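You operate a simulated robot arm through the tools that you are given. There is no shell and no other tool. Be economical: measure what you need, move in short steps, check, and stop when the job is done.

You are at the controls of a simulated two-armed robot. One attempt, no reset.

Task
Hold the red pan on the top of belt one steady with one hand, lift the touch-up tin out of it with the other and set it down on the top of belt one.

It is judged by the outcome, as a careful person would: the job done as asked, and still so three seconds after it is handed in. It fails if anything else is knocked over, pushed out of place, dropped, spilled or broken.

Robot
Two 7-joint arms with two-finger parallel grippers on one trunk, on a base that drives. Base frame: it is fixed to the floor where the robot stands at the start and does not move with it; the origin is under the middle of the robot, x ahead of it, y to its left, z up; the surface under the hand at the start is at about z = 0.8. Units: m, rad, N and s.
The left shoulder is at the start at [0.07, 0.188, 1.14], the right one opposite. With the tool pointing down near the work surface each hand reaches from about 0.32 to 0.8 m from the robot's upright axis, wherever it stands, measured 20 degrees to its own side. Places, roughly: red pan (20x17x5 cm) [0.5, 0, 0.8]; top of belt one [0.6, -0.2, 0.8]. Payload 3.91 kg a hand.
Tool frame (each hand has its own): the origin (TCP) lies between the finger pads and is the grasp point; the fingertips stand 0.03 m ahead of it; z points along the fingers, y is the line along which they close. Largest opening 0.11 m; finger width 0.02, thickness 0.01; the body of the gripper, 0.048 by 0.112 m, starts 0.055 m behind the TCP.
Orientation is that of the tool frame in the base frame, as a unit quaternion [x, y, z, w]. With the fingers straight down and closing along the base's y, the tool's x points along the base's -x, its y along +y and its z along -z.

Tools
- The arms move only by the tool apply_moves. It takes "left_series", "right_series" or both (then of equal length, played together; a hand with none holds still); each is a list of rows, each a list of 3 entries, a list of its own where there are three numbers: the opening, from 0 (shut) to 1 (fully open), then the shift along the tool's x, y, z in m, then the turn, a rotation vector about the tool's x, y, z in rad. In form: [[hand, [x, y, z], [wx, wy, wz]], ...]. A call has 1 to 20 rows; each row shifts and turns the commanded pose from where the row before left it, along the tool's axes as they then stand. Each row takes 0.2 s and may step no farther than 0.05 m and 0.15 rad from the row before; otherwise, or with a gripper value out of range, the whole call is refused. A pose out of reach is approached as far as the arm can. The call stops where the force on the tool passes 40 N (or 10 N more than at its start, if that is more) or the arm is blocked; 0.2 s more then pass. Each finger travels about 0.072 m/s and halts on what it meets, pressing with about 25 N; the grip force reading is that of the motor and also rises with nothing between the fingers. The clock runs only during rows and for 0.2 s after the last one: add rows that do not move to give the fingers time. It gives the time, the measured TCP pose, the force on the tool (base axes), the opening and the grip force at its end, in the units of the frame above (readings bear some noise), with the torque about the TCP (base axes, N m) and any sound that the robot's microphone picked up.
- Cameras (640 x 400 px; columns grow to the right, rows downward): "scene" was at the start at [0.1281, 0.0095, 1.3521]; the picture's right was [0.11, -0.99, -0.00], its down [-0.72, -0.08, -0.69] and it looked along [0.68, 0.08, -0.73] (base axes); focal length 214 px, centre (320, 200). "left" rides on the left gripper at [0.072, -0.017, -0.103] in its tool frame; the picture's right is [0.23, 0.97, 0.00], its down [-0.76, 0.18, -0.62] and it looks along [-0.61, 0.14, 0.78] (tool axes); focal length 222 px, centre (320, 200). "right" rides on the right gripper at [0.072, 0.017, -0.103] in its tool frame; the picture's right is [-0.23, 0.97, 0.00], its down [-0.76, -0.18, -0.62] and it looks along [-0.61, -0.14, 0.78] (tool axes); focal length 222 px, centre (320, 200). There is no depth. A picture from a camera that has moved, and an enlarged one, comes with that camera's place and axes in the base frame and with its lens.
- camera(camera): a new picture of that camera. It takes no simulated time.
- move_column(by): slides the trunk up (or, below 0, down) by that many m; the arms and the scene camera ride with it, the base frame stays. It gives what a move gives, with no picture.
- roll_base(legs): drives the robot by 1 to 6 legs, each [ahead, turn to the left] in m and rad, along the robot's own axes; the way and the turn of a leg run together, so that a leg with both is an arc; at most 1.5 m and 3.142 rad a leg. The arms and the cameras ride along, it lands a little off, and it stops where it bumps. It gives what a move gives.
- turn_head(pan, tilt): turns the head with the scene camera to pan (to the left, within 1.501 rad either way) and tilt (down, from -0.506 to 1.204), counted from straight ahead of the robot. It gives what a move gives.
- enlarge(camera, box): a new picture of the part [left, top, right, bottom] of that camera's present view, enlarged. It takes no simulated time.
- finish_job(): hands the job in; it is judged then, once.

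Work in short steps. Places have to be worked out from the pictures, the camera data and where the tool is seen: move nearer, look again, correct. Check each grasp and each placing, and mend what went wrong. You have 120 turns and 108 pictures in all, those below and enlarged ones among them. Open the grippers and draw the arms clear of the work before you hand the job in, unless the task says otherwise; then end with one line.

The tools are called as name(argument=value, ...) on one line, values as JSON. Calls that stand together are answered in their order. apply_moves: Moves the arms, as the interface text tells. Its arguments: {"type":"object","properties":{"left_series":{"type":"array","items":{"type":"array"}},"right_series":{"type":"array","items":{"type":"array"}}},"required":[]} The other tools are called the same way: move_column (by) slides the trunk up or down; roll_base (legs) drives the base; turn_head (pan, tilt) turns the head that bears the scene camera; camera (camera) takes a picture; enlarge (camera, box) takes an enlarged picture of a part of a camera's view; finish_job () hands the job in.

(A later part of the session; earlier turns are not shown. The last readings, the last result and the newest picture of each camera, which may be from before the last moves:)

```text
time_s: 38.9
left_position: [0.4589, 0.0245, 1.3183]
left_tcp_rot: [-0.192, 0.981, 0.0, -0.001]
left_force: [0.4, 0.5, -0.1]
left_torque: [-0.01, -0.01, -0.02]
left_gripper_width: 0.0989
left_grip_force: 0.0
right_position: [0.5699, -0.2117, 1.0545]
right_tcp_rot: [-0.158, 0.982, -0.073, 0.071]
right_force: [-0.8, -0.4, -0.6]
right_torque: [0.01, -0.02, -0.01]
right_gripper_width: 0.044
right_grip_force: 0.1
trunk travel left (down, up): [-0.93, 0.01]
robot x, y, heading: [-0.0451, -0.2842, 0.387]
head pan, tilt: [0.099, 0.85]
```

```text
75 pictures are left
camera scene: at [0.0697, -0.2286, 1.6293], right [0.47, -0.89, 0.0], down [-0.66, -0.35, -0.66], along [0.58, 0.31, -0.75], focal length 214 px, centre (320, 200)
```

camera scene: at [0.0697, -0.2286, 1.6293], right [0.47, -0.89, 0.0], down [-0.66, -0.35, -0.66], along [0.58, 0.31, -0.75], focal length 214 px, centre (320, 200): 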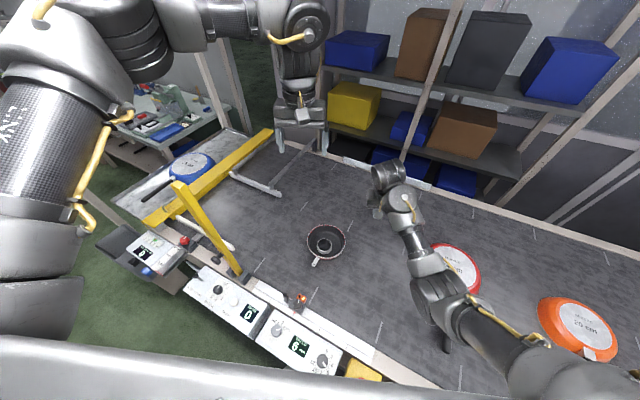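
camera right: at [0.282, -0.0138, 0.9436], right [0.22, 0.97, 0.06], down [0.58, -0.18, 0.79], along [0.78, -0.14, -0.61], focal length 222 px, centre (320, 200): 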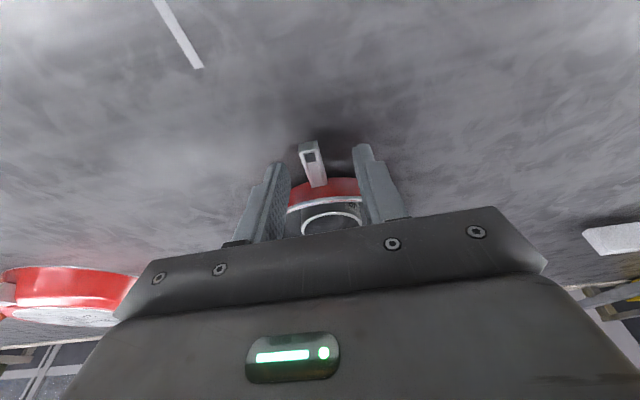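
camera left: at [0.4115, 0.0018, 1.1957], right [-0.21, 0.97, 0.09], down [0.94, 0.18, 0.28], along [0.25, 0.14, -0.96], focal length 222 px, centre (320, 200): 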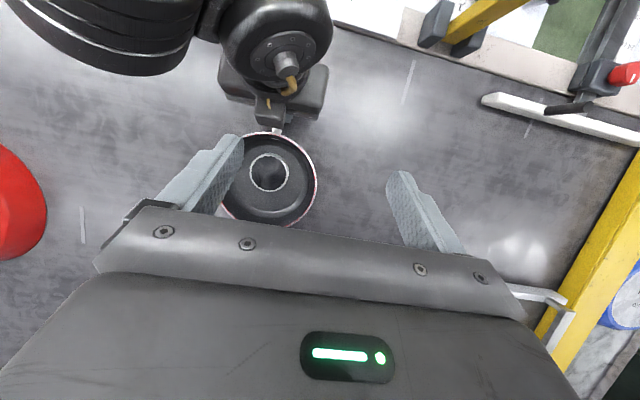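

Good position, but the left elbow could come near the post. I'll shift the base a bit further right and turn slightly more left by backing at an angle, then going forward.

roll_base(legs=[[0, 0.5], [-0.2, 0], [0, -0.4], [0.16, 0]])

camera(camera="scene")

```text
time_s: 44.2
left_position: [0.4403, -0.0062, 1.3194]
left_tcp_rot: [-0.242, 0.97, 0.0, 0.001]
left_force: [-1.0, -0.2, -0.3]
left_torque: [-0.03, -0.04, -0.02]
left_gripper_width: 0.0989
left_grip_force: 0.0
right_position: [0.5729, -0.23, 1.0565]
right_tcp_rot: [-0.208, 0.973, -0.068, 0.075]
right_force: [0.3, -0.2, 0.0]
right_torque: [0.02, -0.01, 0.0]
right_gripper_width: 0.0438
right_grip_force: 0.0
trunk travel left (down, up): [-0.93, 0.01]
robot x, y, heading: [-0.0255, -0.365, 0.488]
head pan, tilt: [0.099, 0.85]
```

```text
74 pictures are left
camera scene: at [0.077, -0.299, 1.6297], right [0.56, -0.83, 0.0], down [-0.62, -0.42, -0.66], along [0.55, 0.37, -0.75], focal length 214 px, centre (320, 200)
```

scene: 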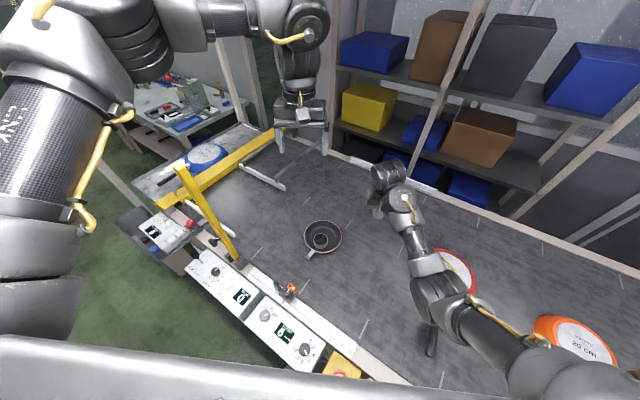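

The post now has good clearance. I'll lower the left hand straight down in two stages and check.

apply_moves(left_series=[[0.6, [0, 0, 0.04], [0, 0, 0]], [0.6, [0, 0, 0.04], [0, 0, 0]], [0.6, [0, 0, 0.04], [0, 0, 0]], [0.5, [0, 0, 0.04], [0, 0, 0]], [0.5, [0, 0, 0.04], [0, 0, 0]]])

turn_head(pan=0.4, tilt=0.85)

camera(camera="scene")

```text
time_s: 45.4
left_position: [0.4398, -0.0035, 1.1153]
left_tcp_rot: [-0.241, 0.97, 0.001, 0.001]
left_force: [-0.1, -0.4, 0.1]
left_torque: [-0.03, 0.01, 0.01]
left_gripper_width: 0.0549
left_grip_force: 0.0
right_position: [0.5768, -0.2275, 1.0545]
right_tcp_rot: [-0.208, 0.973, -0.068, 0.076]
right_force: [-0.2, -0.3, 0.3]
right_torque: [0.01, 0.01, -0.04]
right_gripper_width: 0.0438
right_grip_force: 0.1
trunk travel left (down, up): [-0.93, 0.01]
robot x, y, heading: [-0.0259, -0.3639, 0.489]
head pan, tilt: [0.099, 0.85]
```

```text
time_s: 46.2
left_position: [0.4387, -0.0053, 1.116]
left_tcp_rot: [-0.242, 0.97, 0.0, 0.0]
left_force: [-0.3, -0.3, -0.1]
left_torque: [-0.02, -0.01, 0.0]
left_gripper_width: 0.0551
left_grip_force: 0.2
right_position: [0.575, -0.2288, 1.0544]
right_tcp_rot: [-0.208, 0.973, -0.068, 0.074]
right_force: [-0.3, -0.8, 0.7]
right_torque: [-0.01, 0.02, 0.0]
right_gripper_width: 0.044
right_grip_force: 0.1
trunk travel left (down, up): [-0.93, 0.01]
robot x, y, heading: [-0.0259, -0.3645, 0.49]
head pan, tilt: [0.4, 0.85]
```

```text
73 pictures are left
camera scene: at [0.065, -0.2798, 1.6293], right [0.78, -0.63, 0.0], down [-0.47, -0.58, -0.66], along [0.42, 0.51, -0.75], focal length 214 px, centre (320, 200)
```

scene: 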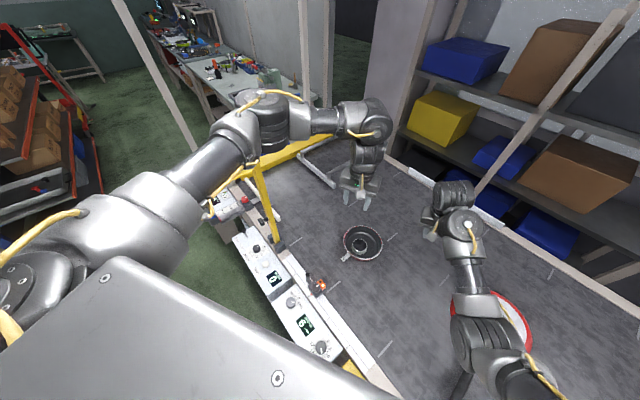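

The elbow is just above the post area, and moving the hand back toward the handle should draw it away. I'll go in small steps and look.

apply_moves(left_series=[[0.5, [0.02, 0, 0.0], [0, 0, 0]], [0.5, [0.02, 0, 0.01], [0, 0, 0]], [0.5, [0.02, 0, 0.03], [0, 0, 0]]])

camera(camera="scene")

```text
time_s: 47.0
left_position: [0.3888, -0.035, 1.0762]
left_tcp_rot: [-0.241, 0.971, 0.0, -0.001]
left_force: [-0.1, 0.1, 0.0]
left_torque: [0.03, 0.0, 0.03]
left_gripper_width: 0.0548
left_grip_force: 0.1
right_position: [0.5753, -0.2291, 1.0548]
right_tcp_rot: [-0.208, 0.973, -0.069, 0.074]
right_force: [0.2, 0.0, 0.1]
right_torque: [0.01, 0.0, -0.03]
right_gripper_width: 0.0439
right_grip_force: 0.0
trunk travel left (down, up): [-0.93, 0.01]
robot x, y, heading: [-0.026, -0.3627, 0.49]
head pan, tilt: [0.4, 0.85]
```

```text
72 pictures are left
camera scene: at [0.0656, -0.2791, 1.6293], right [0.78, -0.63, 0.0], down [-0.47, -0.58, -0.66], along [0.42, 0.51, -0.75], focal length 214 px, centre (320, 200)
```

scene: 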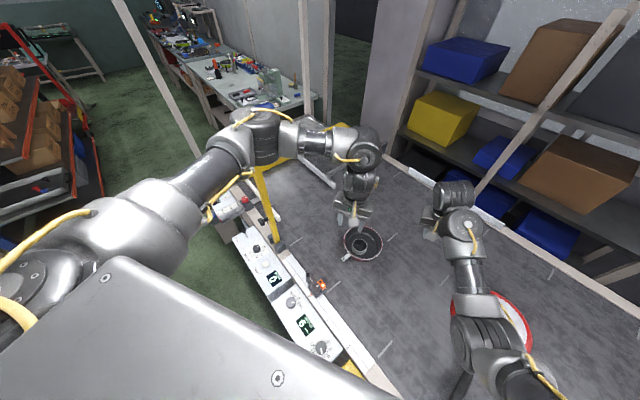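

The elbow would come too close to the post if the left hand took the handle. Swapping roles is better: the left, reaching further with its elbow away from the post, takes the tin. The right pinches the pan's right rim. I'll move the left hand forward first.

apply_moves(left_series=[[0.6, [-0.03, 0, 0.0], [0, 0, 0]], [0.7, [-0.04, 0, 0.0], [0, 0, 0]], [0.8, [-0.04, -0.01, 0.0], [0, 0, 0]], [0.8, [-0.01, -0.01, 0.0], [0, 0, 0]]])

camera(camera="scene")

camera(camera="right")

```text
time_s: 48.0
left_position: [0.5018, 0.005, 1.0765]
left_tcp_rot: [-0.242, 0.97, 0.001, -0.001]
left_force: [0.4, -0.3, -0.2]
left_torque: [-0.01, -0.01, 0.0]
left_gripper_width: 0.088
left_grip_force: 0.1
right_position: [0.5756, -0.2311, 1.0535]
right_tcp_rot: [-0.208, 0.973, -0.068, 0.074]
right_force: [-0.9, -0.8, 0.0]
right_torque: [-0.01, -0.02, 0.01]
right_gripper_width: 0.044
right_grip_force: 0.0
trunk travel left (down, up): [-0.93, 0.01]
robot x, y, heading: [-0.0273, -0.3644, 0.493]
head pan, tilt: [0.4, 0.85]
```

```text
71 pictures are left
camera scene: at [0.0656, -0.2816, 1.6293], right [0.78, -0.63, 0.0], down [-0.47, -0.58, -0.66], along [0.42, 0.51, -0.75], focal length 214 px, centre (320, 200)
```

scene: 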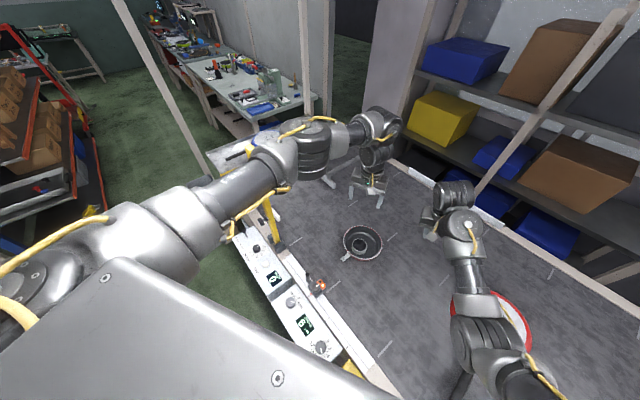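

```text
70 pictures are left
camera right: at [0.4853, -0.2332, 1.1439], right [-0.18, 0.97, -0.13], down [0.65, 0.22, 0.73], along [0.74, 0.04, -0.67], focal length 222 px, centre (320, 200)
```

right: 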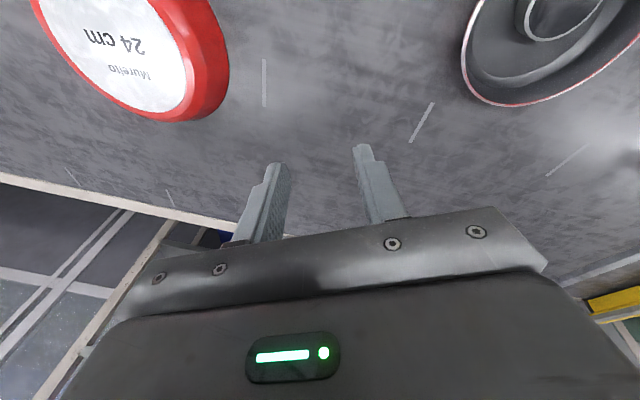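

Now the elbow is at about (0.28, 0.01), roughly 19 cm from the post. I'll lower the trunk 0.1.

move_column(by=-0.1)

turn_head(pan=0.1, tilt=0.9)

camera(camera="scene")

```text
time_s: 49.3
left_position: [0.5014, 0.0068, 0.9768]
left_tcp_rot: [-0.241, 0.971, 0.0, 0.0]
left_force: [-0.7, 0.6, -0.6]
left_torque: [0.0, -0.03, 0.0]
left_gripper_width: 0.0879
left_grip_force: 0.2
right_position: [0.5752, -0.2279, 0.9552]
right_tcp_rot: [-0.208, 0.973, -0.068, 0.074]
right_force: [0.7, 0.4, 0.2]
right_torque: [-0.01, 0.01, -0.01]
right_gripper_width: 0.0441
right_grip_force: 0.0
trunk travel left (down, up): [-0.83, 0.11]
robot x, y, heading: [-0.0289, -0.3649, 0.493]
head pan, tilt: [0.4, 0.85]
```

```text
time_s: 50.1
left_position: [0.502, 0.0081, 0.9768]
left_tcp_rot: [-0.242, 0.97, 0.0, 0.0]
left_force: [0.0, -0.6, 0.9]
left_torque: [0.0, 0.01, 0.0]
left_gripper_width: 0.088
left_grip_force: 0.1
right_position: [0.5762, -0.2284, 0.9544]
right_tcp_rot: [-0.207, 0.973, -0.068, 0.075]
right_force: [-0.2, 0.0, 0.1]
right_torque: [-0.01, 0.0, 0.0]
right_gripper_width: 0.0442
right_grip_force: 0.2
trunk travel left (down, up): [-0.83, 0.11]
robot x, y, heading: [-0.0256, -0.3678, 0.486]
head pan, tilt: [0.099, 0.901]
```

```text
69 pictures are left
camera scene: at [0.0785, -0.2983, 1.5254], right [0.56, -0.83, 0.0], down [-0.65, -0.44, -0.62], along [0.52, 0.35, -0.78], focal length 214 px, centre (320, 200)
```

scene: 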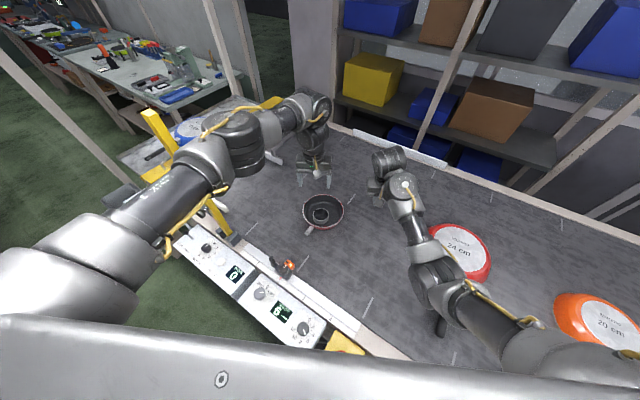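

Next I'll rotate the left gripper so its closing line is tangential to the rim point the right will hold. I turn it −1.34 rad about vertical, in place above the pan.

apply_moves(left_series=[[0.8, [0, 0, 0], [0, 0, 0.134]], [0.8, [0, 0, 0], [0, 0, 0.134]], [0.8, [0, 0, 0], [0, 0, 0.134]], [0.8, [0, 0, 0], [0, 0, 0.134]], [0.8, [0, 0, 0], [0, 0, 0.134]], [0.8, [0, 0, 0], [0, 0, 0.134]], [0.8, [0, 0, 0], [0, 0, 0.134]], [0.8, [0, 0, 0], [0, 0, 0.134]], [0.8, [0, 0, 0], [0, 0, 0.134]], [0.8, [0, 0, 0], [0, 0, 0.134]]])

camera(camera="left")

camera(camera="scene")

```text
time_s: 52.3
left_position: [0.5016, 0.0067, 0.9769]
left_tcp_rot: [0.415, 0.91, -0.001, -0.001]
left_force: [-0.7, 0.4, 0.5]
left_torque: [-0.01, 0.02, 0.02]
left_gripper_width: 0.0881
left_grip_force: 0.1
right_position: [0.5754, -0.2281, 0.9543]
right_tcp_rot: [-0.208, 0.973, -0.069, 0.075]
right_force: [0.3, 0.3, 0.9]
right_torque: [0.03, 0.02, -0.03]
right_gripper_width: 0.0441
right_grip_force: 0.1
trunk travel left (down, up): [-0.83, 0.11]
robot x, y, heading: [-0.0278, -0.3669, 0.484]
head pan, tilt: [0.099, 0.901]
```

```text
68 pictures are left
camera left: at [0.4422, 0.051, 1.08], right [0.59, 0.81, 0.0], down [0.63, -0.46, 0.62], along [0.5, -0.37, -0.78], focal length 222 px, centre (320, 200)
```

left: 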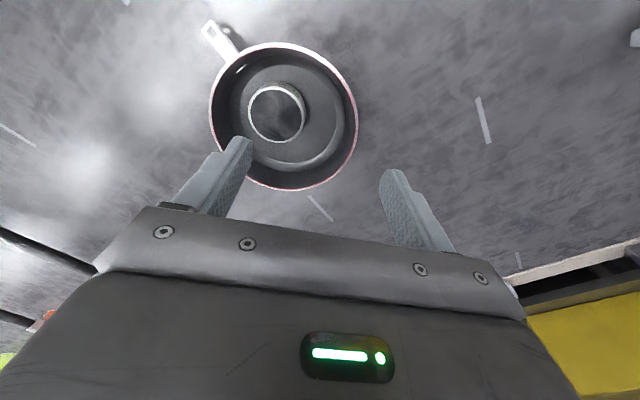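

```text
67 pictures are left
camera scene: at [0.0785, -0.2983, 1.5254], right [0.56, -0.83, 0.0], down [-0.65, -0.44, -0.62], along [0.52, 0.34, -0.78], focal length 214 px, centre (320, 200)
```

scene: 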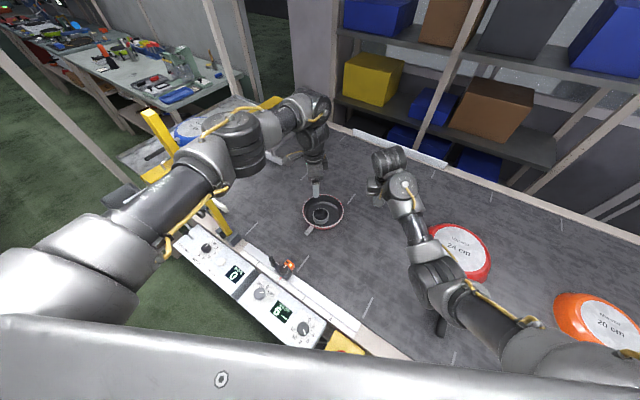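

Works. The tin is at about (0.474, -0.034) and the pan centre about (0.482, -0.03). Next I'll level the right hand at yaw 0.49, lean it outward 0.3 and hover near the far-right rim. The left goes up 5 cm for room.

apply_moves(left_series=[[0.8, [0, 0, -0.025], [0, 0, 0]], [0.8, [0, 0, -0.025], [0, 0, 0]], [0.8, [0, 0, 0], [0, 0, 0]], [0.8, [0, 0, 0], [0, 0, 0]], [0.8, [0, 0, 0], [0, 0, 0]], [0.8, [0, 0, 0], [0, 0, 0]]], right_series=[[0.4, [0, 0, 0], [-0.084, 0.056, -0.035]], [0.4, [0, 0, 0], [-0.084, 0.056, -0.035]], [0.4, [-0.005, 0.03, 0], [0, 0, 0]], [0.4, [-0.003, 0.03, 0], [0, 0, 0]], [0.4, [0, 0, 0.01], [-0.149, 0, 0]], [0.4, [0, 0, 0], [-0.149, 0, 0]]])

camera(camera="right")

camera(camera="scene")

```text
time_s: 52.7
left_position: [0.5021, 0.005, 0.9974]
left_tcp_rot: [0.415, 0.91, 0.0, 0.0]
left_force: [-0.5, -0.4, 0.1]
left_torque: [0.02, -0.01, -0.01]
left_gripper_width: 0.0879
left_grip_force: 0.1
right_position: [0.5756, -0.2312, 0.9486]
right_tcp_rot: [-0.21, 0.976, -0.039, 0.048]
right_force: [-7.8, 20.8, -13.8]
right_torque: [-2.16, -2.33, -2.08]
right_gripper_width: 0.0437
right_grip_force: 0.0
right hand out of reach, approached as far as the arm can: row 1, 2
trunk travel left (down, up): [-0.83, 0.11]
robot x, y, heading: [-0.0296, -0.3632, 0.489]
head pan, tilt: [0.099, 0.901]
stopped in row 2 (right hand): the force on the tool passed its limit at 134 N (the readings are from after the stop); the commanded pose is now the measured one
```

```text
66 pictures are left
camera right: at [0.4904, -0.239, 1.044], right [-0.19, 0.98, -0.08], down [0.7, 0.19, 0.69], along [0.69, 0.08, -0.72], focal length 222 px, centre (320, 200)
```

right: 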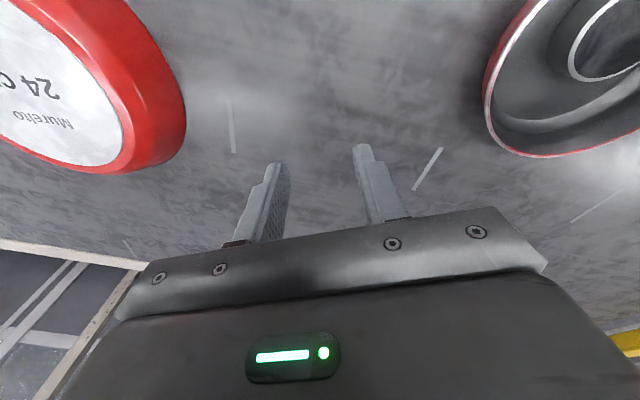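

```text
65 pictures are left
camera scene: at [0.0778, -0.299, 1.5254], right [0.56, -0.83, 0.0], down [-0.65, -0.43, -0.62], along [0.52, 0.35, -0.78], focal length 214 px, centre (320, 200)
```

scene: 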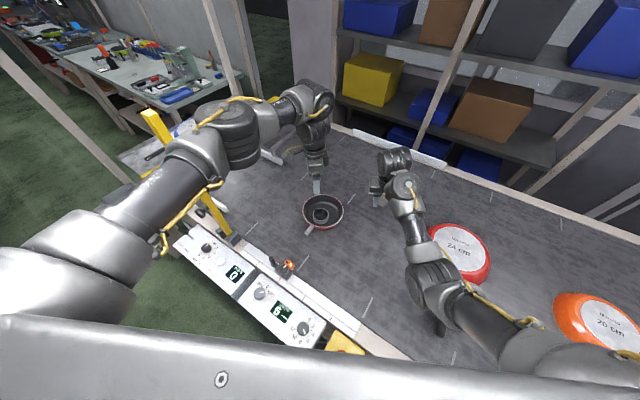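

The right arm met 134 N, probably its own folded wrist. I'll look closely at its configuration before moving.

enlarge(camera="scene", box=[340, 130, 580, 390])

enlarge(camera="left", box=[0, 0, 640, 400])

```text
1.54 times, centred on (460, 260) of scene
camera zoom: at [0.0778, -0.299, 1.5254], right [0.56, -0.83, 0.0], down [-0.65, -0.43, -0.62], along [0.52, 0.35, -0.78], focal length 330 px, centre (105, 108)
```

zoom: 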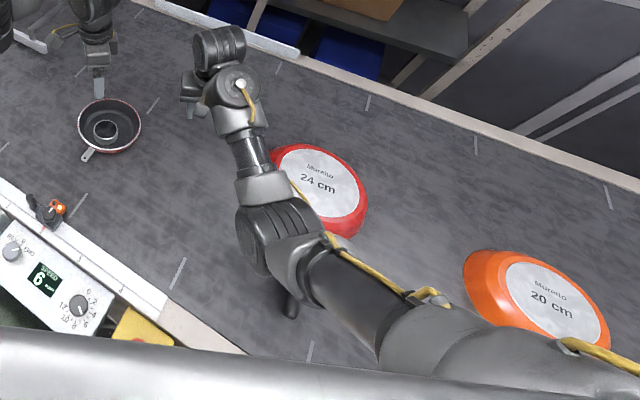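

```text
1.00 times, centred on (320, 200) of left (not enlarged: the box is as wide or as high as the picture)
camera zoom: at [0.4419, 0.0486, 1.1006], right [0.59, 0.81, 0.0], down [0.63, -0.46, 0.62], along [0.51, -0.36, -0.78], focal length 222 px, centre (320, 200)
```

zoom: 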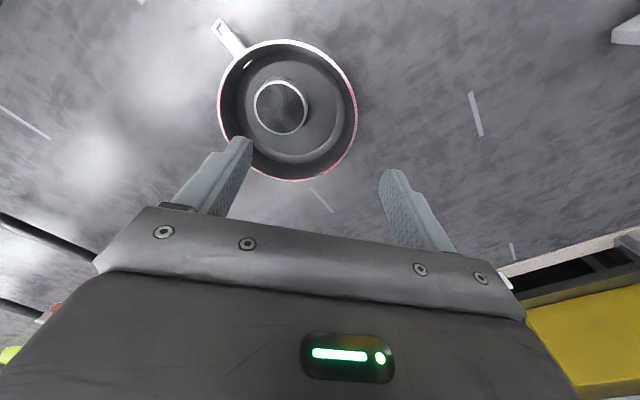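

The right arm is in an elbow-down, folded-wrist branch. I'll extend it outward to nearly straight, clear of the pans, to get out of this fold.

apply_moves(right_series=[[0.4, [-0.017, -0.032, 0], [0, 0, 0]], [0.4, [-0.017, -0.032, 0], [0, 0, 0]], [0.4, [-0.02, -0.03, -0.005], [0, 0, 0]], [0.4, [-0.02, -0.03, -0.005], [0, 0, 0]]])

turn_head(pan=-0.35, tilt=0.8)

camera(camera="scene")

```text
time_s: 53.0
left_position: [0.5026, 0.0065, 0.997]
left_tcp_rot: [0.415, 0.91, 0.0, 0.0]
left_force: [-1.0, -0.1, -0.3]
left_torque: [-0.01, 0.0, -0.01]
left_gripper_width: 0.0876
left_grip_force: 0.1
right_position: [0.5795, -0.233, 0.9485]
right_tcp_rot: [-0.205, 0.977, -0.039, 0.046]
right_force: [-2.8, 11.5, -8.8]
right_torque: [-1.26, -1.18, -1.14]
right_gripper_width: 0.0443
right_grip_force: 0.0
trunk travel left (down, up): [-0.83, 0.11]
robot x, y, heading: [-0.028, -0.3628, 0.489]
head pan, tilt: [0.099, 0.901]
stopped in row 1 (right hand): the force on the tool passed its limit at 73 N (the readings are from after the stop); the commanded pose is now the measured one
```

```text
time_s: 53.9
left_position: [0.5012, 0.0055, 0.998]
left_tcp_rot: [0.415, 0.91, 0.0, 0.002]
left_force: [0.9, -0.7, -0.8]
left_torque: [-0.02, -0.01, -0.05]
left_gripper_width: 0.0881
left_grip_force: 0.0
right_position: [0.5781, -0.232, 0.9499]
right_tcp_rot: [-0.205, 0.977, -0.04, 0.047]
right_force: [-6.7, 20.6, -17.0]
right_torque: [-2.12, -2.25, -1.99]
right_gripper_width: 0.0441
right_grip_force: 0.1
trunk travel left (down, up): [-0.83, 0.11]
robot x, y, heading: [-0.0245, -0.3634, 0.489]
head pan, tilt: [-0.351, 0.799]
```

```text
62 pictures are left
camera scene: at [0.0955, -0.3291, 1.5333], right [0.14, -0.99, 0.0], down [-0.71, -0.1, -0.7], along [0.69, 0.1, -0.72], focal length 214 px, centre (320, 200)
```

scene: 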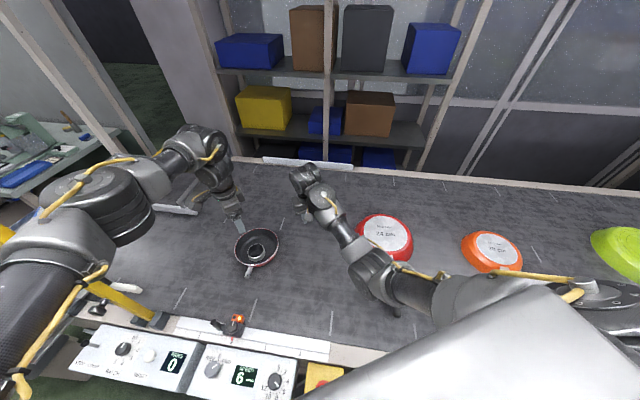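

The gripper body presses against its own forearm, being pushed toward +y and down. I'll undo that rotation and move along the force.

apply_moves(right_series=[[0.4, [0, 0.008, 0.008], [0.06, -0.05, 0.02]], [0.4, [0, 0.005, 0.01], [0.05, -0.03, 0]]])

enlarge(camera="scene", box=[260, 140, 460, 320])

```text
time_s: 54.5
left_position: [0.5018, 0.0045, 0.9977]
left_tcp_rot: [0.415, 0.91, 0.0, 0.0]
left_force: [-0.5, 0.3, 0.2]
left_torque: [0.0, 0.0, 0.01]
left_gripper_width: 0.0878
left_grip_force: 0.0
right_position: [0.5759, -0.2234, 0.929]
right_tcp_rot: [-0.193, 0.973, -0.085, 0.097]
right_force: [-0.7, -0.6, -0.4]
right_torque: [-0.01, 0.0, 0.01]
right_gripper_width: 0.0441
right_grip_force: 0.0
trunk travel left (down, up): [-0.83, 0.11]
robot x, y, heading: [-0.028, -0.3662, 0.488]
head pan, tilt: [-0.351, 0.799]
```

```text
2.22 times, centred on (360, 230) of scene
camera zoom: at [0.0958, -0.3291, 1.5333], right [0.14, -0.99, 0.0], down [-0.71, -0.1, -0.7], along [0.69, 0.1, -0.72], focal length 477 px, centre (231, 133)
```

zoom: 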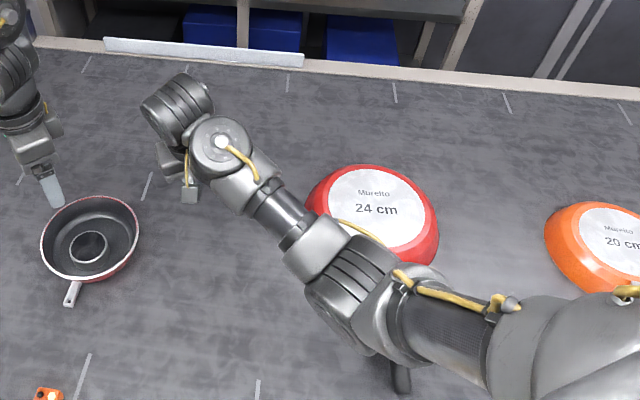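

Freed. Now I'll tilt the right fingers outward (unfolding the wrist) and extend a little at the same time.

apply_moves(right_series=[[0.4, [0, 0, 0], [0, -0.12, 0]], [0.4, [0, 0, 0], [0, -0.12, 0]], [0.4, [-0.01, -0.02, -0.01], [0, -0.12, 0]], [0.4, [-0.02, -0.02, -0.01], [0, -0.12, 0]], [0.4, [-0.02, -0.02, -0.01], [0, 0, 0]]])

enlarge(camera="scene", box=[240, 100, 520, 320])

```text
time_s: 55.7
left_position: [0.5021, 0.0055, 0.9975]
left_tcp_rot: [0.415, 0.91, 0.0, 0.0]
left_force: [-0.3, -0.7, -0.5]
left_torque: [-0.03, 0.02, 0.03]
left_gripper_width: 0.0883
left_grip_force: 0.0
right_position: [0.6201, -0.257, 0.9926]
right_tcp_rot: [-0.209, 0.922, -0.035, 0.325]
right_force: [-0.9, 0.1, -0.2]
right_torque: [-0.02, 0.03, 0.02]
right_gripper_width: 0.044
right_grip_force: 0.1
trunk travel left (down, up): [-0.83, 0.11]
robot x, y, heading: [-0.0274, -0.3657, 0.489]
head pan, tilt: [-0.351, 0.799]
```

```text
1.82 times, centred on (380, 210) of scene
camera zoom: at [0.0957, -0.3288, 1.5332], right [0.14, -0.99, 0.0], down [-0.71, -0.1, -0.7], along [0.69, 0.1, -0.72], focal length 390 px, centre (211, 182)
```

zoom: 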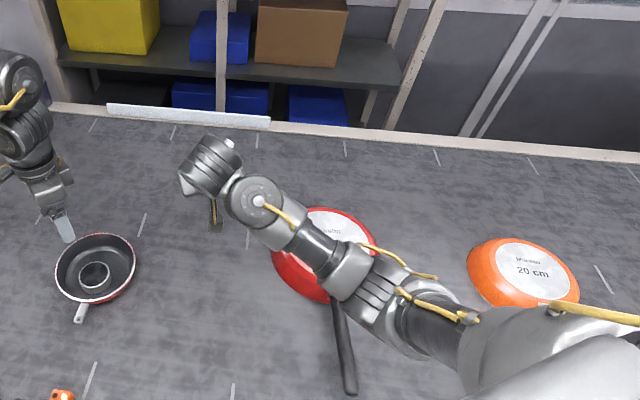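

The arm is unfolding. I'll raise and extend further.

apply_moves(right_series=[[0.4, [-0.03, 0, -0.0147], [0, 0, 0]], [0.4, [-0.03, 0, -0.0147], [0, 0, 0]], [0.4, [-0.03, 0, -0.0147], [0, 0, 0]], [0.4, [-0.024, 0, -0.032], [0, 0, 0]], [0.4, [-0.024, 0, -0.032], [0, 0, 0]], [0.4, [-0.024, 0, -0.032], [0, 0, 0]]])

camera(camera="scene")

```text
time_s: 57.1
left_position: [0.5006, 0.0056, 0.998]
left_tcp_rot: [0.415, 0.91, 0.0, 0.0]
left_force: [0.8, -0.5, 0.5]
left_torque: [0.03, 0.01, -0.03]
left_gripper_width: 0.0884
left_grip_force: 0.1
right_position: [0.6486, -0.203, 1.1854]
right_tcp_rot: [-0.208, 0.922, -0.036, 0.326]
right_force: [-0.8, -0.2, 0.2]
right_torque: [0.0, -0.01, -0.03]
right_gripper_width: 0.0439
right_grip_force: 0.0
right hand out of reach, approached as far as the arm can: row 6
trunk travel left (down, up): [-0.83, 0.11]
robot x, y, heading: [-0.0253, -0.3647, 0.489]
head pan, tilt: [-0.351, 0.799]
```

```text
59 pictures are left
camera scene: at [0.0954, -0.3288, 1.5332], right [0.14, -0.99, 0.0], down [-0.71, -0.1, -0.7], along [0.69, 0.1, -0.72], focal length 214 px, centre (320, 200)
```

scene: 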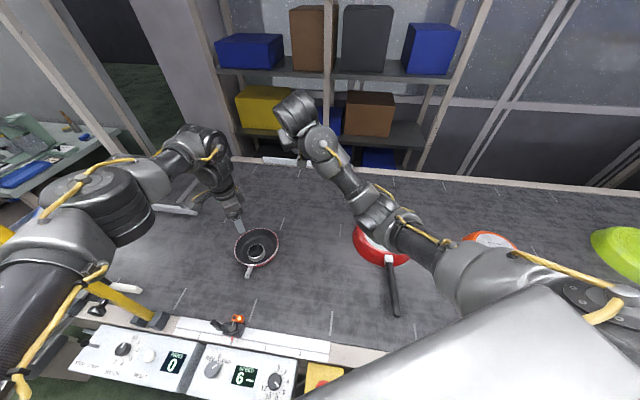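

Nearly straight but still elbow-low. I'll tilt the fingers further outward and keep raising, swinging right toward the original high posture.

apply_moves(right_series=[[0.4, [0, -0.01, 0], [0, -0.14, 0]], [0.4, [0, -0.01, 0], [0, -0.14, 0]], [0.4, [0, -0.01, 0], [0, -0.14, 0]], [0.4, [-0.036, -0.01, -0.018], [0, 0, 0]], [0.4, [-0.036, -0.01, -0.018], [0, 0, 0]], [0.4, [-0.036, -0.01, -0.018], [0, 0, 0]], [0.4, [-0.036, -0.01, -0.018], [0, 0, 0]], [0.4, [-0.036, -0.01, -0.018], [0, 0, 0]]])

turn_head(pan=-0.35, tilt=0.6)

camera(camera="scene")

```text
time_s: 59.0
left_position: [0.5015, 0.0053, 0.9968]
left_tcp_rot: [0.414, 0.91, 0.0, 0.001]
left_force: [0.2, 0.2, -0.1]
left_torque: [-0.02, 0.04, 0.0]
left_gripper_width: 0.0882
left_grip_force: 0.0
right_position: [0.6714, -0.2337, 1.3989]
right_tcp_rot: [-0.209, 0.832, 0.013, 0.514]
right_force: [5.9, 16.4, -6.9]
right_torque: [0.49, -0.92, -1.98]
right_gripper_width: 0.044
right_grip_force: 0.1
trunk travel left (down, up): [-0.83, 0.11]
robot x, y, heading: [-0.0279, -0.3642, 0.485]
head pan, tilt: [-0.351, 0.799]
stopped in row 8 (right hand): the force on the tool passed its limit at 51 N (the readings are from after the stop); the commanded pose is now the measured one
```

```text
time_s: 59.7
left_position: [0.5021, 0.0049, 0.997]
left_tcp_rot: [0.414, 0.91, 0.001, 0.0]
left_force: [0.2, -0.3, -0.1]
left_torque: [0.03, 0.02, 0.0]
left_gripper_width: 0.088
left_grip_force: 0.1
right_position: [0.6714, -0.2331, 1.398]
right_tcp_rot: [-0.208, 0.833, 0.013, 0.513]
right_force: [12.2, 27.6, -10.4]
right_torque: [0.87, -1.56, -3.19]
right_gripper_width: 0.0439
right_grip_force: 0.0
trunk travel left (down, up): [-0.83, 0.11]
robot x, y, heading: [-0.0275, -0.3607, 0.486]
head pan, tilt: [-0.351, 0.6]
```

```text
58 pictures are left
camera scene: at [0.1037, -0.3284, 1.5501], right [0.14, -0.99, 0.0], down [-0.56, -0.08, -0.82], along [0.82, 0.11, -0.57], focal length 214 px, centre (320, 200)
```

scene: 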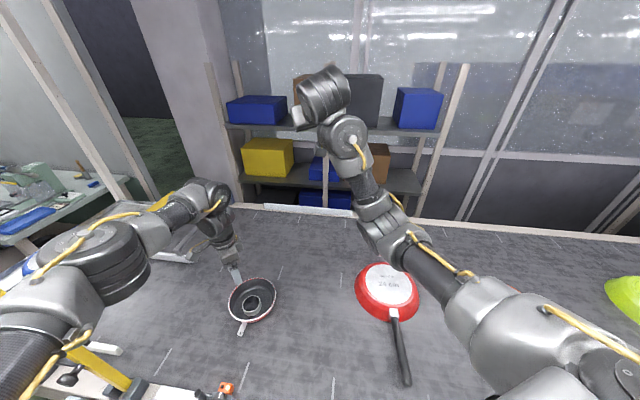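

The gripper touches its own forearm again when high. I'll back off and work with this elbow-down posture instead. Leaning the right hand ~0.5 rad toward its own shoulder suits it, so it can pinch the near-right rim. First I'll descend and reduce the tilt.

apply_moves(right_series=[[0.5, [0.036, 0.01, 0.018], [0, 0, 0]], [0.5, [0.036, 0.005, 0.018], [0, 0, 0]], [0.5, [0.036, 0, 0.018], [0, 0, 0]], [0.5, [0.036, -0.005, 0.018], [0, 0, 0]], [0.5, [0.036, -0.005, 0.018], [0, 0, 0]], [0.5, [0.036, -0.005, 0.018], [0, 0, 0]], [0.5, [0.036, 0, 0.018], [0, 0, 0]], [0.5, [0.02, 0, 0.02], [0, 0.1, 0]], [0.5, [0.0, 0, 0.02], [0, 0.1, 0]], [0.5, [0.0, 0, 0.0], [0, 0.1, 0]]])

camera(camera="scene")

```text
time_s: 61.9
left_position: [0.502, 0.0042, 0.9972]
left_tcp_rot: [0.415, 0.91, 0.0, -0.001]
left_force: [0.0, 0.2, 0.2]
left_torque: [0.02, 0.0, 0.0]
left_gripper_width: 0.0879
left_grip_force: 0.2
right_position: [0.7071, -0.2863, 1.0839]
right_tcp_rot: [-0.207, 0.9, -0.019, 0.383]
right_force: [0.6, -0.2, 0.2]
right_torque: [0.0, 0.01, 0.01]
right_gripper_width: 0.0549
right_grip_force: 0.1
trunk travel left (down, up): [-0.83, 0.11]
robot x, y, heading: [-0.0276, -0.3618, 0.489]
head pan, tilt: [-0.351, 0.6]
```

```text
57 pictures are left
camera scene: at [0.1033, -0.3281, 1.5501], right [0.14, -0.99, 0.0], down [-0.56, -0.08, -0.82], along [0.82, 0.11, -0.57], focal length 214 px, centre (320, 200)
```

scene: 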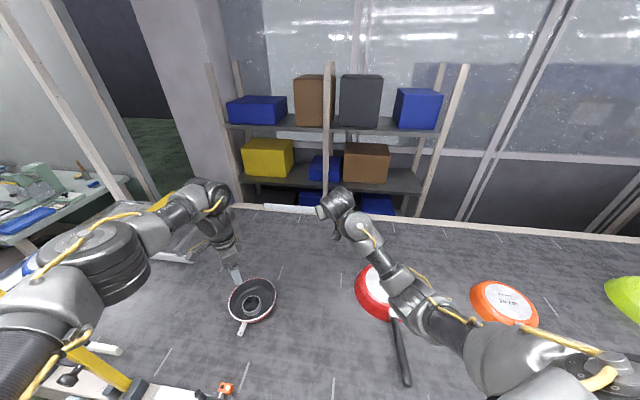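

The arm is now extended and free. I'll reduce tilt to ~0.5 and roll the hand +1.57 about its own axis here, pulling in slightly.

apply_moves(right_series=[[0.6, [0.02, 0, 0], [0, 0.1, 0]], [0.6, [0.02, 0, 0], [0, 0.1, 0]], [0.6, [0.02, 0, 0], [0, 0.1, 0]], [0.6, [0, 0, 0], [0, 0, 0.143]], [0.6, [0, 0, 0], [0, 0, 0.143]], [0.6, [0, 0, 0], [0, 0, 0.143]], [0.6, [0, 0, 0], [0, 0, 0.143]], [0.6, [0, 0, 0], [0, 0, 0.143]], [0.6, [0, 0, 0], [0, 0, 0.143]], [0.6, [0, 0, 0], [0, 0, 0.143]], [0.6, [0, 0, 0], [0, 0, 0.143]], [0.6, [0, 0, 0], [0, 0, 0.143]], [0.6, [0, 0, 0], [0, 0, 0.143]]])

camera(camera="scene")

```text
time_s: 64.7
left_position: [0.5023, 0.0054, 0.9971]
left_tcp_rot: [0.415, 0.91, 0.0, 0.0]
left_force: [0.6, -0.3, 0.6]
left_torque: [0.01, -0.02, 0.01]
left_gripper_width: 0.0882
left_grip_force: 0.2
right_position: [0.6661, -0.3111, 1.0474]
right_tcp_rot: [0.469, 0.848, 0.122, 0.216]
right_force: [0.5, 0.1, -0.5]
right_torque: [-0.05, 0.0, 0.03]
right_gripper_width: 0.0661
right_grip_force: 0.1
trunk travel left (down, up): [-0.83, 0.11]
robot x, y, heading: [-0.026, -0.3651, 0.487]
head pan, tilt: [-0.351, 0.6]
```

```text
56 pictures are left
camera scene: at [0.1034, -0.3283, 1.5501], right [0.14, -0.99, 0.0], down [-0.56, -0.08, -0.82], along [0.82, 0.11, -0.57], focal length 214 px, centre (320, 200)
```

scene: 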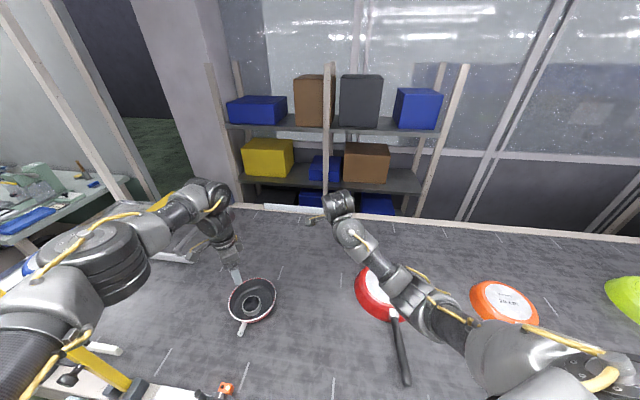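

The roll worked. Next I'll orient it so it leans toward its own shoulder (azimuth 0.91, lean 0.5), then bring it partway toward the near-right rim.

apply_moves(right_series=[[0.5, [0, 0, 0], [-0.028, 0.1016, -0.062]], [0.5, [0, 0, 0], [-0.028, 0.1016, -0.062]], [0.5, [0, 0, 0], [-0.028, 0.1016, -0.062]], [0.5, [0, 0, 0], [-0.028, 0.1016, -0.062]], [0.5, [0.0396, -0.0091, 0.0117], [0, 0, 0]], [0.5, [0.0396, -0.0091, 0.0117], [0, 0, 0]], [0.5, [0.0396, -0.0091, 0.0117], [0, 0, 0]], [0.5, [0.0396, -0.0091, 0.0117], [0, 0, 0]]])

turn_head(pan=-0.2, tilt=0.85)

camera(camera="scene")

```text
time_s: 66.5
left_position: [0.501, 0.0056, 0.9986]
left_tcp_rot: [0.415, 0.91, 0.0, 0.0]
left_force: [0.2, 0.0, 0.5]
left_torque: [0.0, -0.02, 0.01]
left_gripper_width: 0.0881
left_grip_force: 0.1
right_position: [0.5331, -0.2221, 0.9907]
right_tcp_rot: [0.312, 0.917, 0.233, 0.082]
right_force: [-0.6, 0.4, 0.9]
right_torque: [0.0, 0.0, -0.04]
right_gripper_width: 0.055
right_grip_force: 0.0
trunk travel left (down, up): [-0.83, 0.11]
robot x, y, heading: [-0.028, -0.3671, 0.492]
head pan, tilt: [-0.351, 0.6]
```

```text
time_s: 67.3
left_position: [0.5026, 0.0057, 0.9967]
left_tcp_rot: [0.414, 0.91, 0.0, 0.0]
left_force: [-0.3, -0.3, 0.6]
left_torque: [0.0, -0.02, 0.02]
left_gripper_width: 0.0879
left_grip_force: 0.1
right_position: [0.5349, -0.2214, 0.9908]
right_tcp_rot: [0.312, 0.918, 0.232, 0.081]
right_force: [0.0, -0.5, 0.1]
right_torque: [-0.02, 0.0, -0.03]
right_gripper_width: 0.0549
right_grip_force: 0.0
trunk travel left (down, up): [-0.83, 0.11]
robot x, y, heading: [-0.0247, -0.3659, 0.492]
head pan, tilt: [-0.201, 0.85]
```

```text
55 pictures are left
camera scene: at [0.0911, -0.3182, 1.5293], right [0.28, -0.96, 0.0], down [-0.72, -0.21, -0.66], along [0.63, 0.19, -0.75], focal length 214 px, centre (320, 200)
```

scene: 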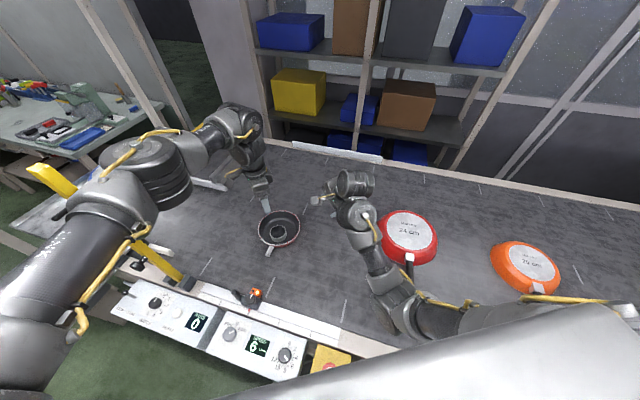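

Good, no reach trouble. I'll continue to the hover point over the near-right rim and look with the hand camera.

apply_moves(right_series=[[0.5, [0.0396, -0.0091, 0.0117], [0, 0, 0]], [0.5, [0.0396, -0.0091, 0.0117], [0, 0, 0]], [0.5, [0.0396, -0.0091, 0.0117], [0, 0, 0]], [0.5, [0.0396, -0.0091, 0.0117], [0, 0, 0]]])

camera(camera="right")

camera(camera="scene")

```text
time_s: 68.3
left_position: [0.5013, 0.0068, 0.9971]
left_tcp_rot: [0.415, 0.91, 0.0, 0.002]
left_force: [0.5, -0.2, -0.6]
left_torque: [0.0, -0.02, 0.01]
left_gripper_width: 0.0879
left_grip_force: 0.1
right_position: [0.4039, -0.1316, 0.9325]
right_tcp_rot: [0.314, 0.917, 0.233, 0.081]
right_force: [0.4, 0.5, 0.2]
right_torque: [0.01, 0.01, -0.03]
right_gripper_width: 0.055
right_grip_force: 0.1
trunk travel left (down, up): [-0.83, 0.11]
robot x, y, heading: [-0.0245, -0.3617, 0.492]
head pan, tilt: [-0.201, 0.85]
```

```text
54 pictures are left
camera right: at [0.3242, -0.1138, 1.0307], right [0.7, 0.54, 0.47], down [0.32, -0.82, 0.47], along [0.63, -0.18, -0.75], focal length 222 px, centre (320, 200)
```

right: 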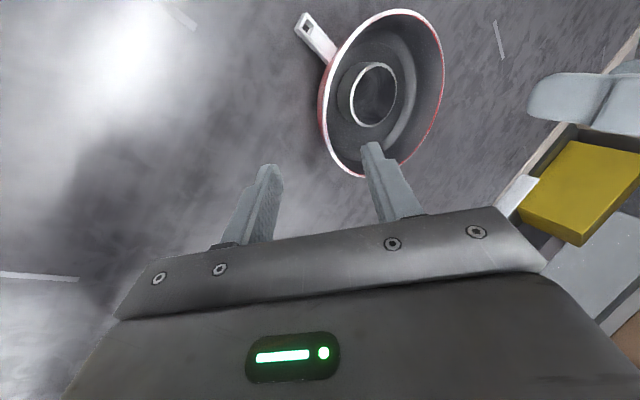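

```text
53 pictures are left
camera scene: at [0.0898, -0.3171, 1.5293], right [0.28, -0.96, 0.0], down [-0.72, -0.21, -0.66], along [0.63, 0.19, -0.75], focal length 214 px, centre (320, 200)
```

scene: 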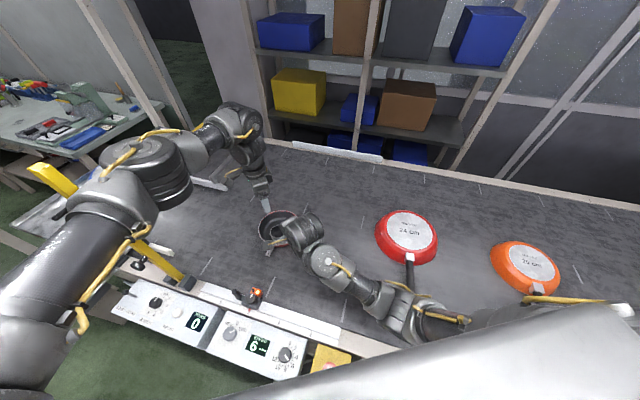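

The rim point is exactly ahead of the tool (~0.10 m along its axis). I'll reduce the lean to 0.35 to match the wall slope better, narrow the opening to 35 mm, and advance 6 cm.

apply_moves(right_series=[[0.32, [0, 0, 0], [0.148, 0, 0]], [0.32, [0, 0.0147, 0], [0, 0, 0]], [0.32, [0, 0, 0.02], [0, 0, 0]], [0.32, [0, 0, 0.02], [0, 0, 0]], [0.32, [0, 0, 0.02], [0, 0, 0]], [0.32, [0, 0, 0], [0, 0, 0]]])

camera(camera="right")

enlarge(camera="left", box=[160, 0, 400, 200])

```text
time_s: 69.7
left_position: [0.5014, 0.0053, 0.9976]
left_tcp_rot: [0.415, 0.91, 0.001, 0.0]
left_force: [-0.1, 0.6, -0.4]
left_torque: [0.03, 0.0, -0.03]
left_gripper_width: 0.0878
left_grip_force: 0.2
right_position: [0.4237, -0.1051, 0.881]
right_tcp_rot: [0.318, 0.932, 0.165, 0.057]
right_force: [-1.1, -0.3, -0.5]
right_torque: [-0.01, 0.03, -0.03]
right_gripper_width: 0.0351
right_grip_force: 0.1
trunk travel left (down, up): [-0.83, 0.11]
robot x, y, heading: [-0.025, -0.365, 0.489]
head pan, tilt: [-0.201, 0.85]
```

```text
52 pictures are left
camera right: at [0.3533, -0.0748, 0.9827], right [0.74, 0.59, 0.33], down [0.37, -0.77, 0.53], along [0.56, -0.27, -0.78], focal length 222 px, centre (320, 200)
```

right: 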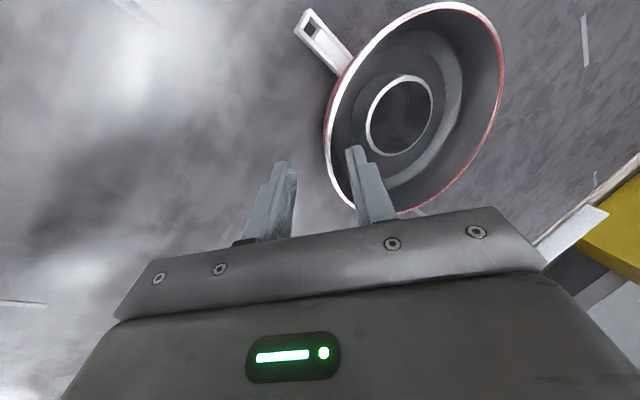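

```text
2.00 times, centred on (280, 100) of left
camera zoom: at [0.4424, 0.0489, 1.1004], right [0.59, 0.81, 0.0], down [0.63, -0.46, 0.62], along [0.51, -0.37, -0.78], focal length 444 px, centre (400, 400)
```

zoom: 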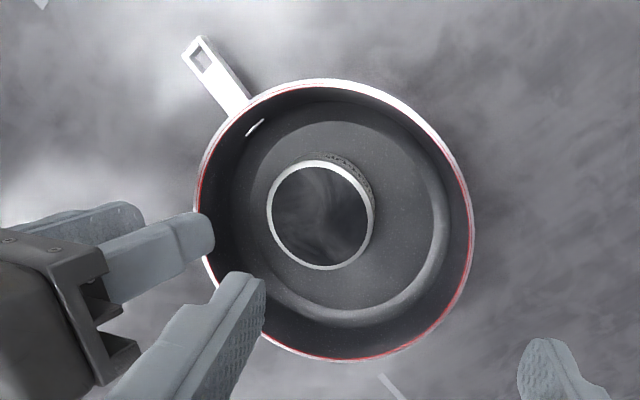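

The fingers straddle the rim well. I'll advance 3 cm and look.

apply_moves(right_series=[[0.32, [0, 0.001, 0.015], [0, 0, 0]], [0.32, [0, 0, 0.015], [0, 0, 0]], [0.32, [0, 0, 0], [0, 0, 0]]])

enlarge(camera="right", box=[220, 60, 460, 240])

enlarge(camera="left", box=[160, 0, 400, 200])

```text
time_s: 70.5
left_position: [0.5014, 0.0067, 0.9977]
left_tcp_rot: [0.415, 0.91, -0.001, 0.001]
left_force: [1.2, 0.3, 0.1]
left_torque: [-0.02, -0.04, -0.01]
left_gripper_width: 0.0878
left_grip_force: 0.1
right_position: [0.4476, -0.1175, 0.8404]
right_tcp_rot: [0.322, 0.932, 0.15, 0.077]
right_force: [-1.3, 11.3, 9.7]
right_torque: [0.39, -0.18, 0.37]
right_gripper_width: 0.0408
right_grip_force: 5.2
trunk travel left (down, up): [-0.83, 0.11]
robot x, y, heading: [-0.0289, -0.3655, 0.488]
head pan, tilt: [-0.201, 0.85]
```

```text
2.22 times, centred on (340, 150) of right
camera zoom: at [0.3749, -0.0826, 0.9409], right [0.74, 0.59, 0.33], down [0.34, -0.75, 0.56], along [0.58, -0.3, -0.76], focal length 494 px, centre (276, 311)
```

zoom: 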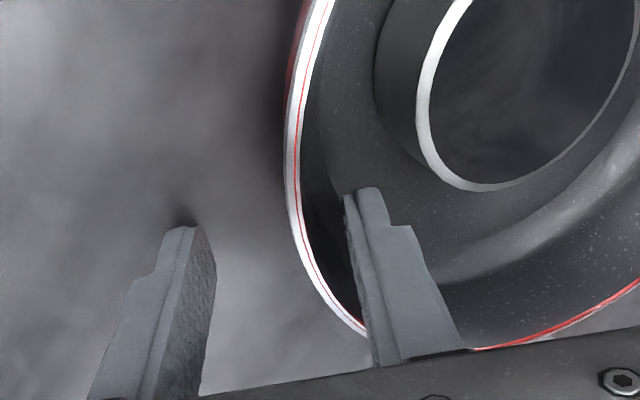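

```text
2.00 times, centred on (280, 100) of left
camera zoom: at [0.4414, 0.0505, 1.1003], right [0.59, 0.81, 0.0], down [0.63, -0.46, 0.62], along [0.51, -0.37, -0.78], focal length 444 px, centre (400, 400)
```

zoom: 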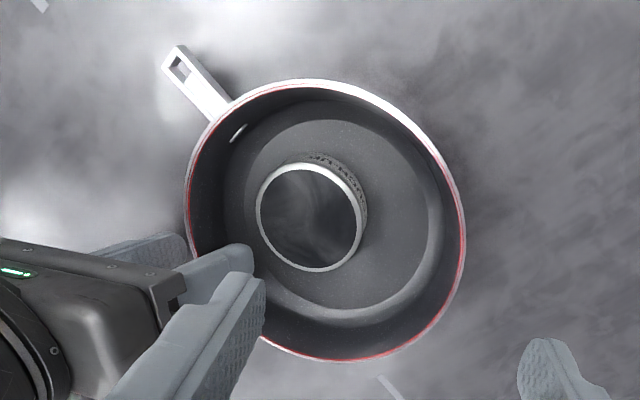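

The hand deviated sideways and the inner finger is pushing the wall, so something is impeding the arm. I'll check the scene.

camera(camera="scene")

enlarge(camera="scene", box=[240, 180, 500, 360])

```text
48 pictures are left
camera scene: at [0.0892, -0.3161, 1.5294], right [0.29, -0.96, 0.0], down [-0.72, -0.22, -0.66], along [0.63, 0.19, -0.75], focal length 214 px, centre (320, 200)
```

scene: 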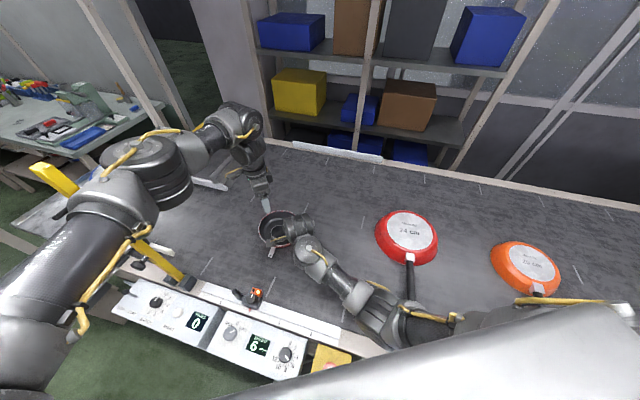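

```text
2.22 times, centred on (370, 270) of scene
camera zoom: at [0.0892, -0.3161, 1.5294], right [0.29, -0.96, 0.0], down [-0.72, -0.22, -0.66], along [0.63, 0.19, -0.75], focal length 477 px, centre (209, 44)
```

zoom: 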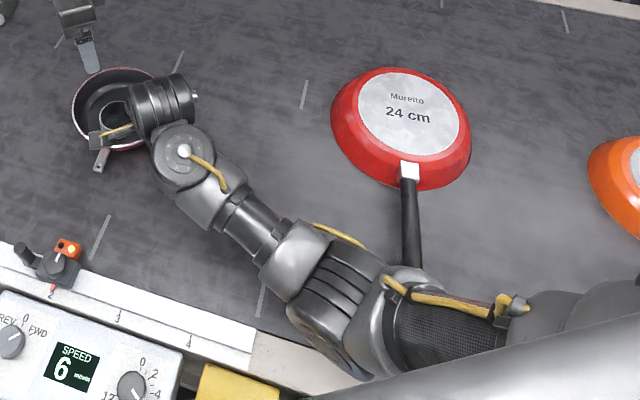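

I'll retreat 3 cm along the tool axis and see whether the hand tracks again.

apply_moves(right_series=[[0.4, [0, 0.004, -0.01], [0, 0, 0]], [0.4, [0, 0.004, -0.01], [0, 0, 0]], [0.4, [0, 0, -0.015], [0, 0, 0]], [0.4, [0, 0, 0], [0, 0, 0]]])

enlarge(camera="left", box=[160, 0, 400, 200])

```text
time_s: 71.5
left_position: [0.5014, 0.006, 0.998]
left_tcp_rot: [0.415, 0.91, 0.0, 0.001]
left_force: [-0.9, 0.2, 0.2]
left_torque: [0.03, 0.0, -0.02]
left_gripper_width: 0.0881
left_grip_force: 0.1
right_position: [0.4298, -0.0993, 0.8897]
right_tcp_rot: [0.32, 0.931, 0.165, 0.059]
right_force: [-0.8, 0.4, -0.4]
right_torque: [0.0, 0.01, -0.01]
right_gripper_width: 0.0439
right_grip_force: 0.0
trunk travel left (down, up): [-0.83, 0.11]
robot x, y, heading: [-0.0263, -0.36, 0.49]
head pan, tilt: [-0.201, 0.85]
```

```text
2.00 times, centred on (280, 100) of left
camera zoom: at [0.4423, 0.0491, 1.1003], right [0.59, 0.81, 0.0], down [0.63, -0.46, 0.62], along [0.51, -0.37, -0.78], focal length 444 px, centre (400, 400)
```

zoom: 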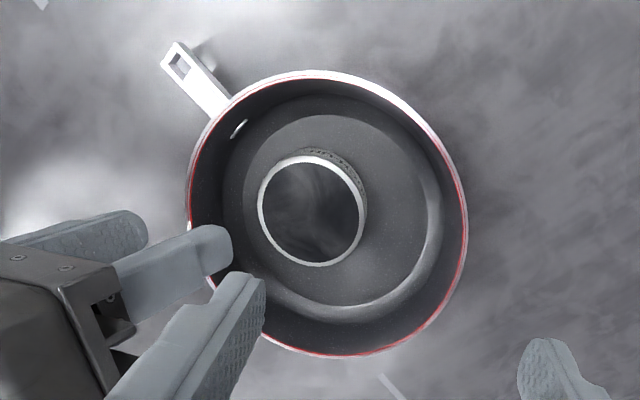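

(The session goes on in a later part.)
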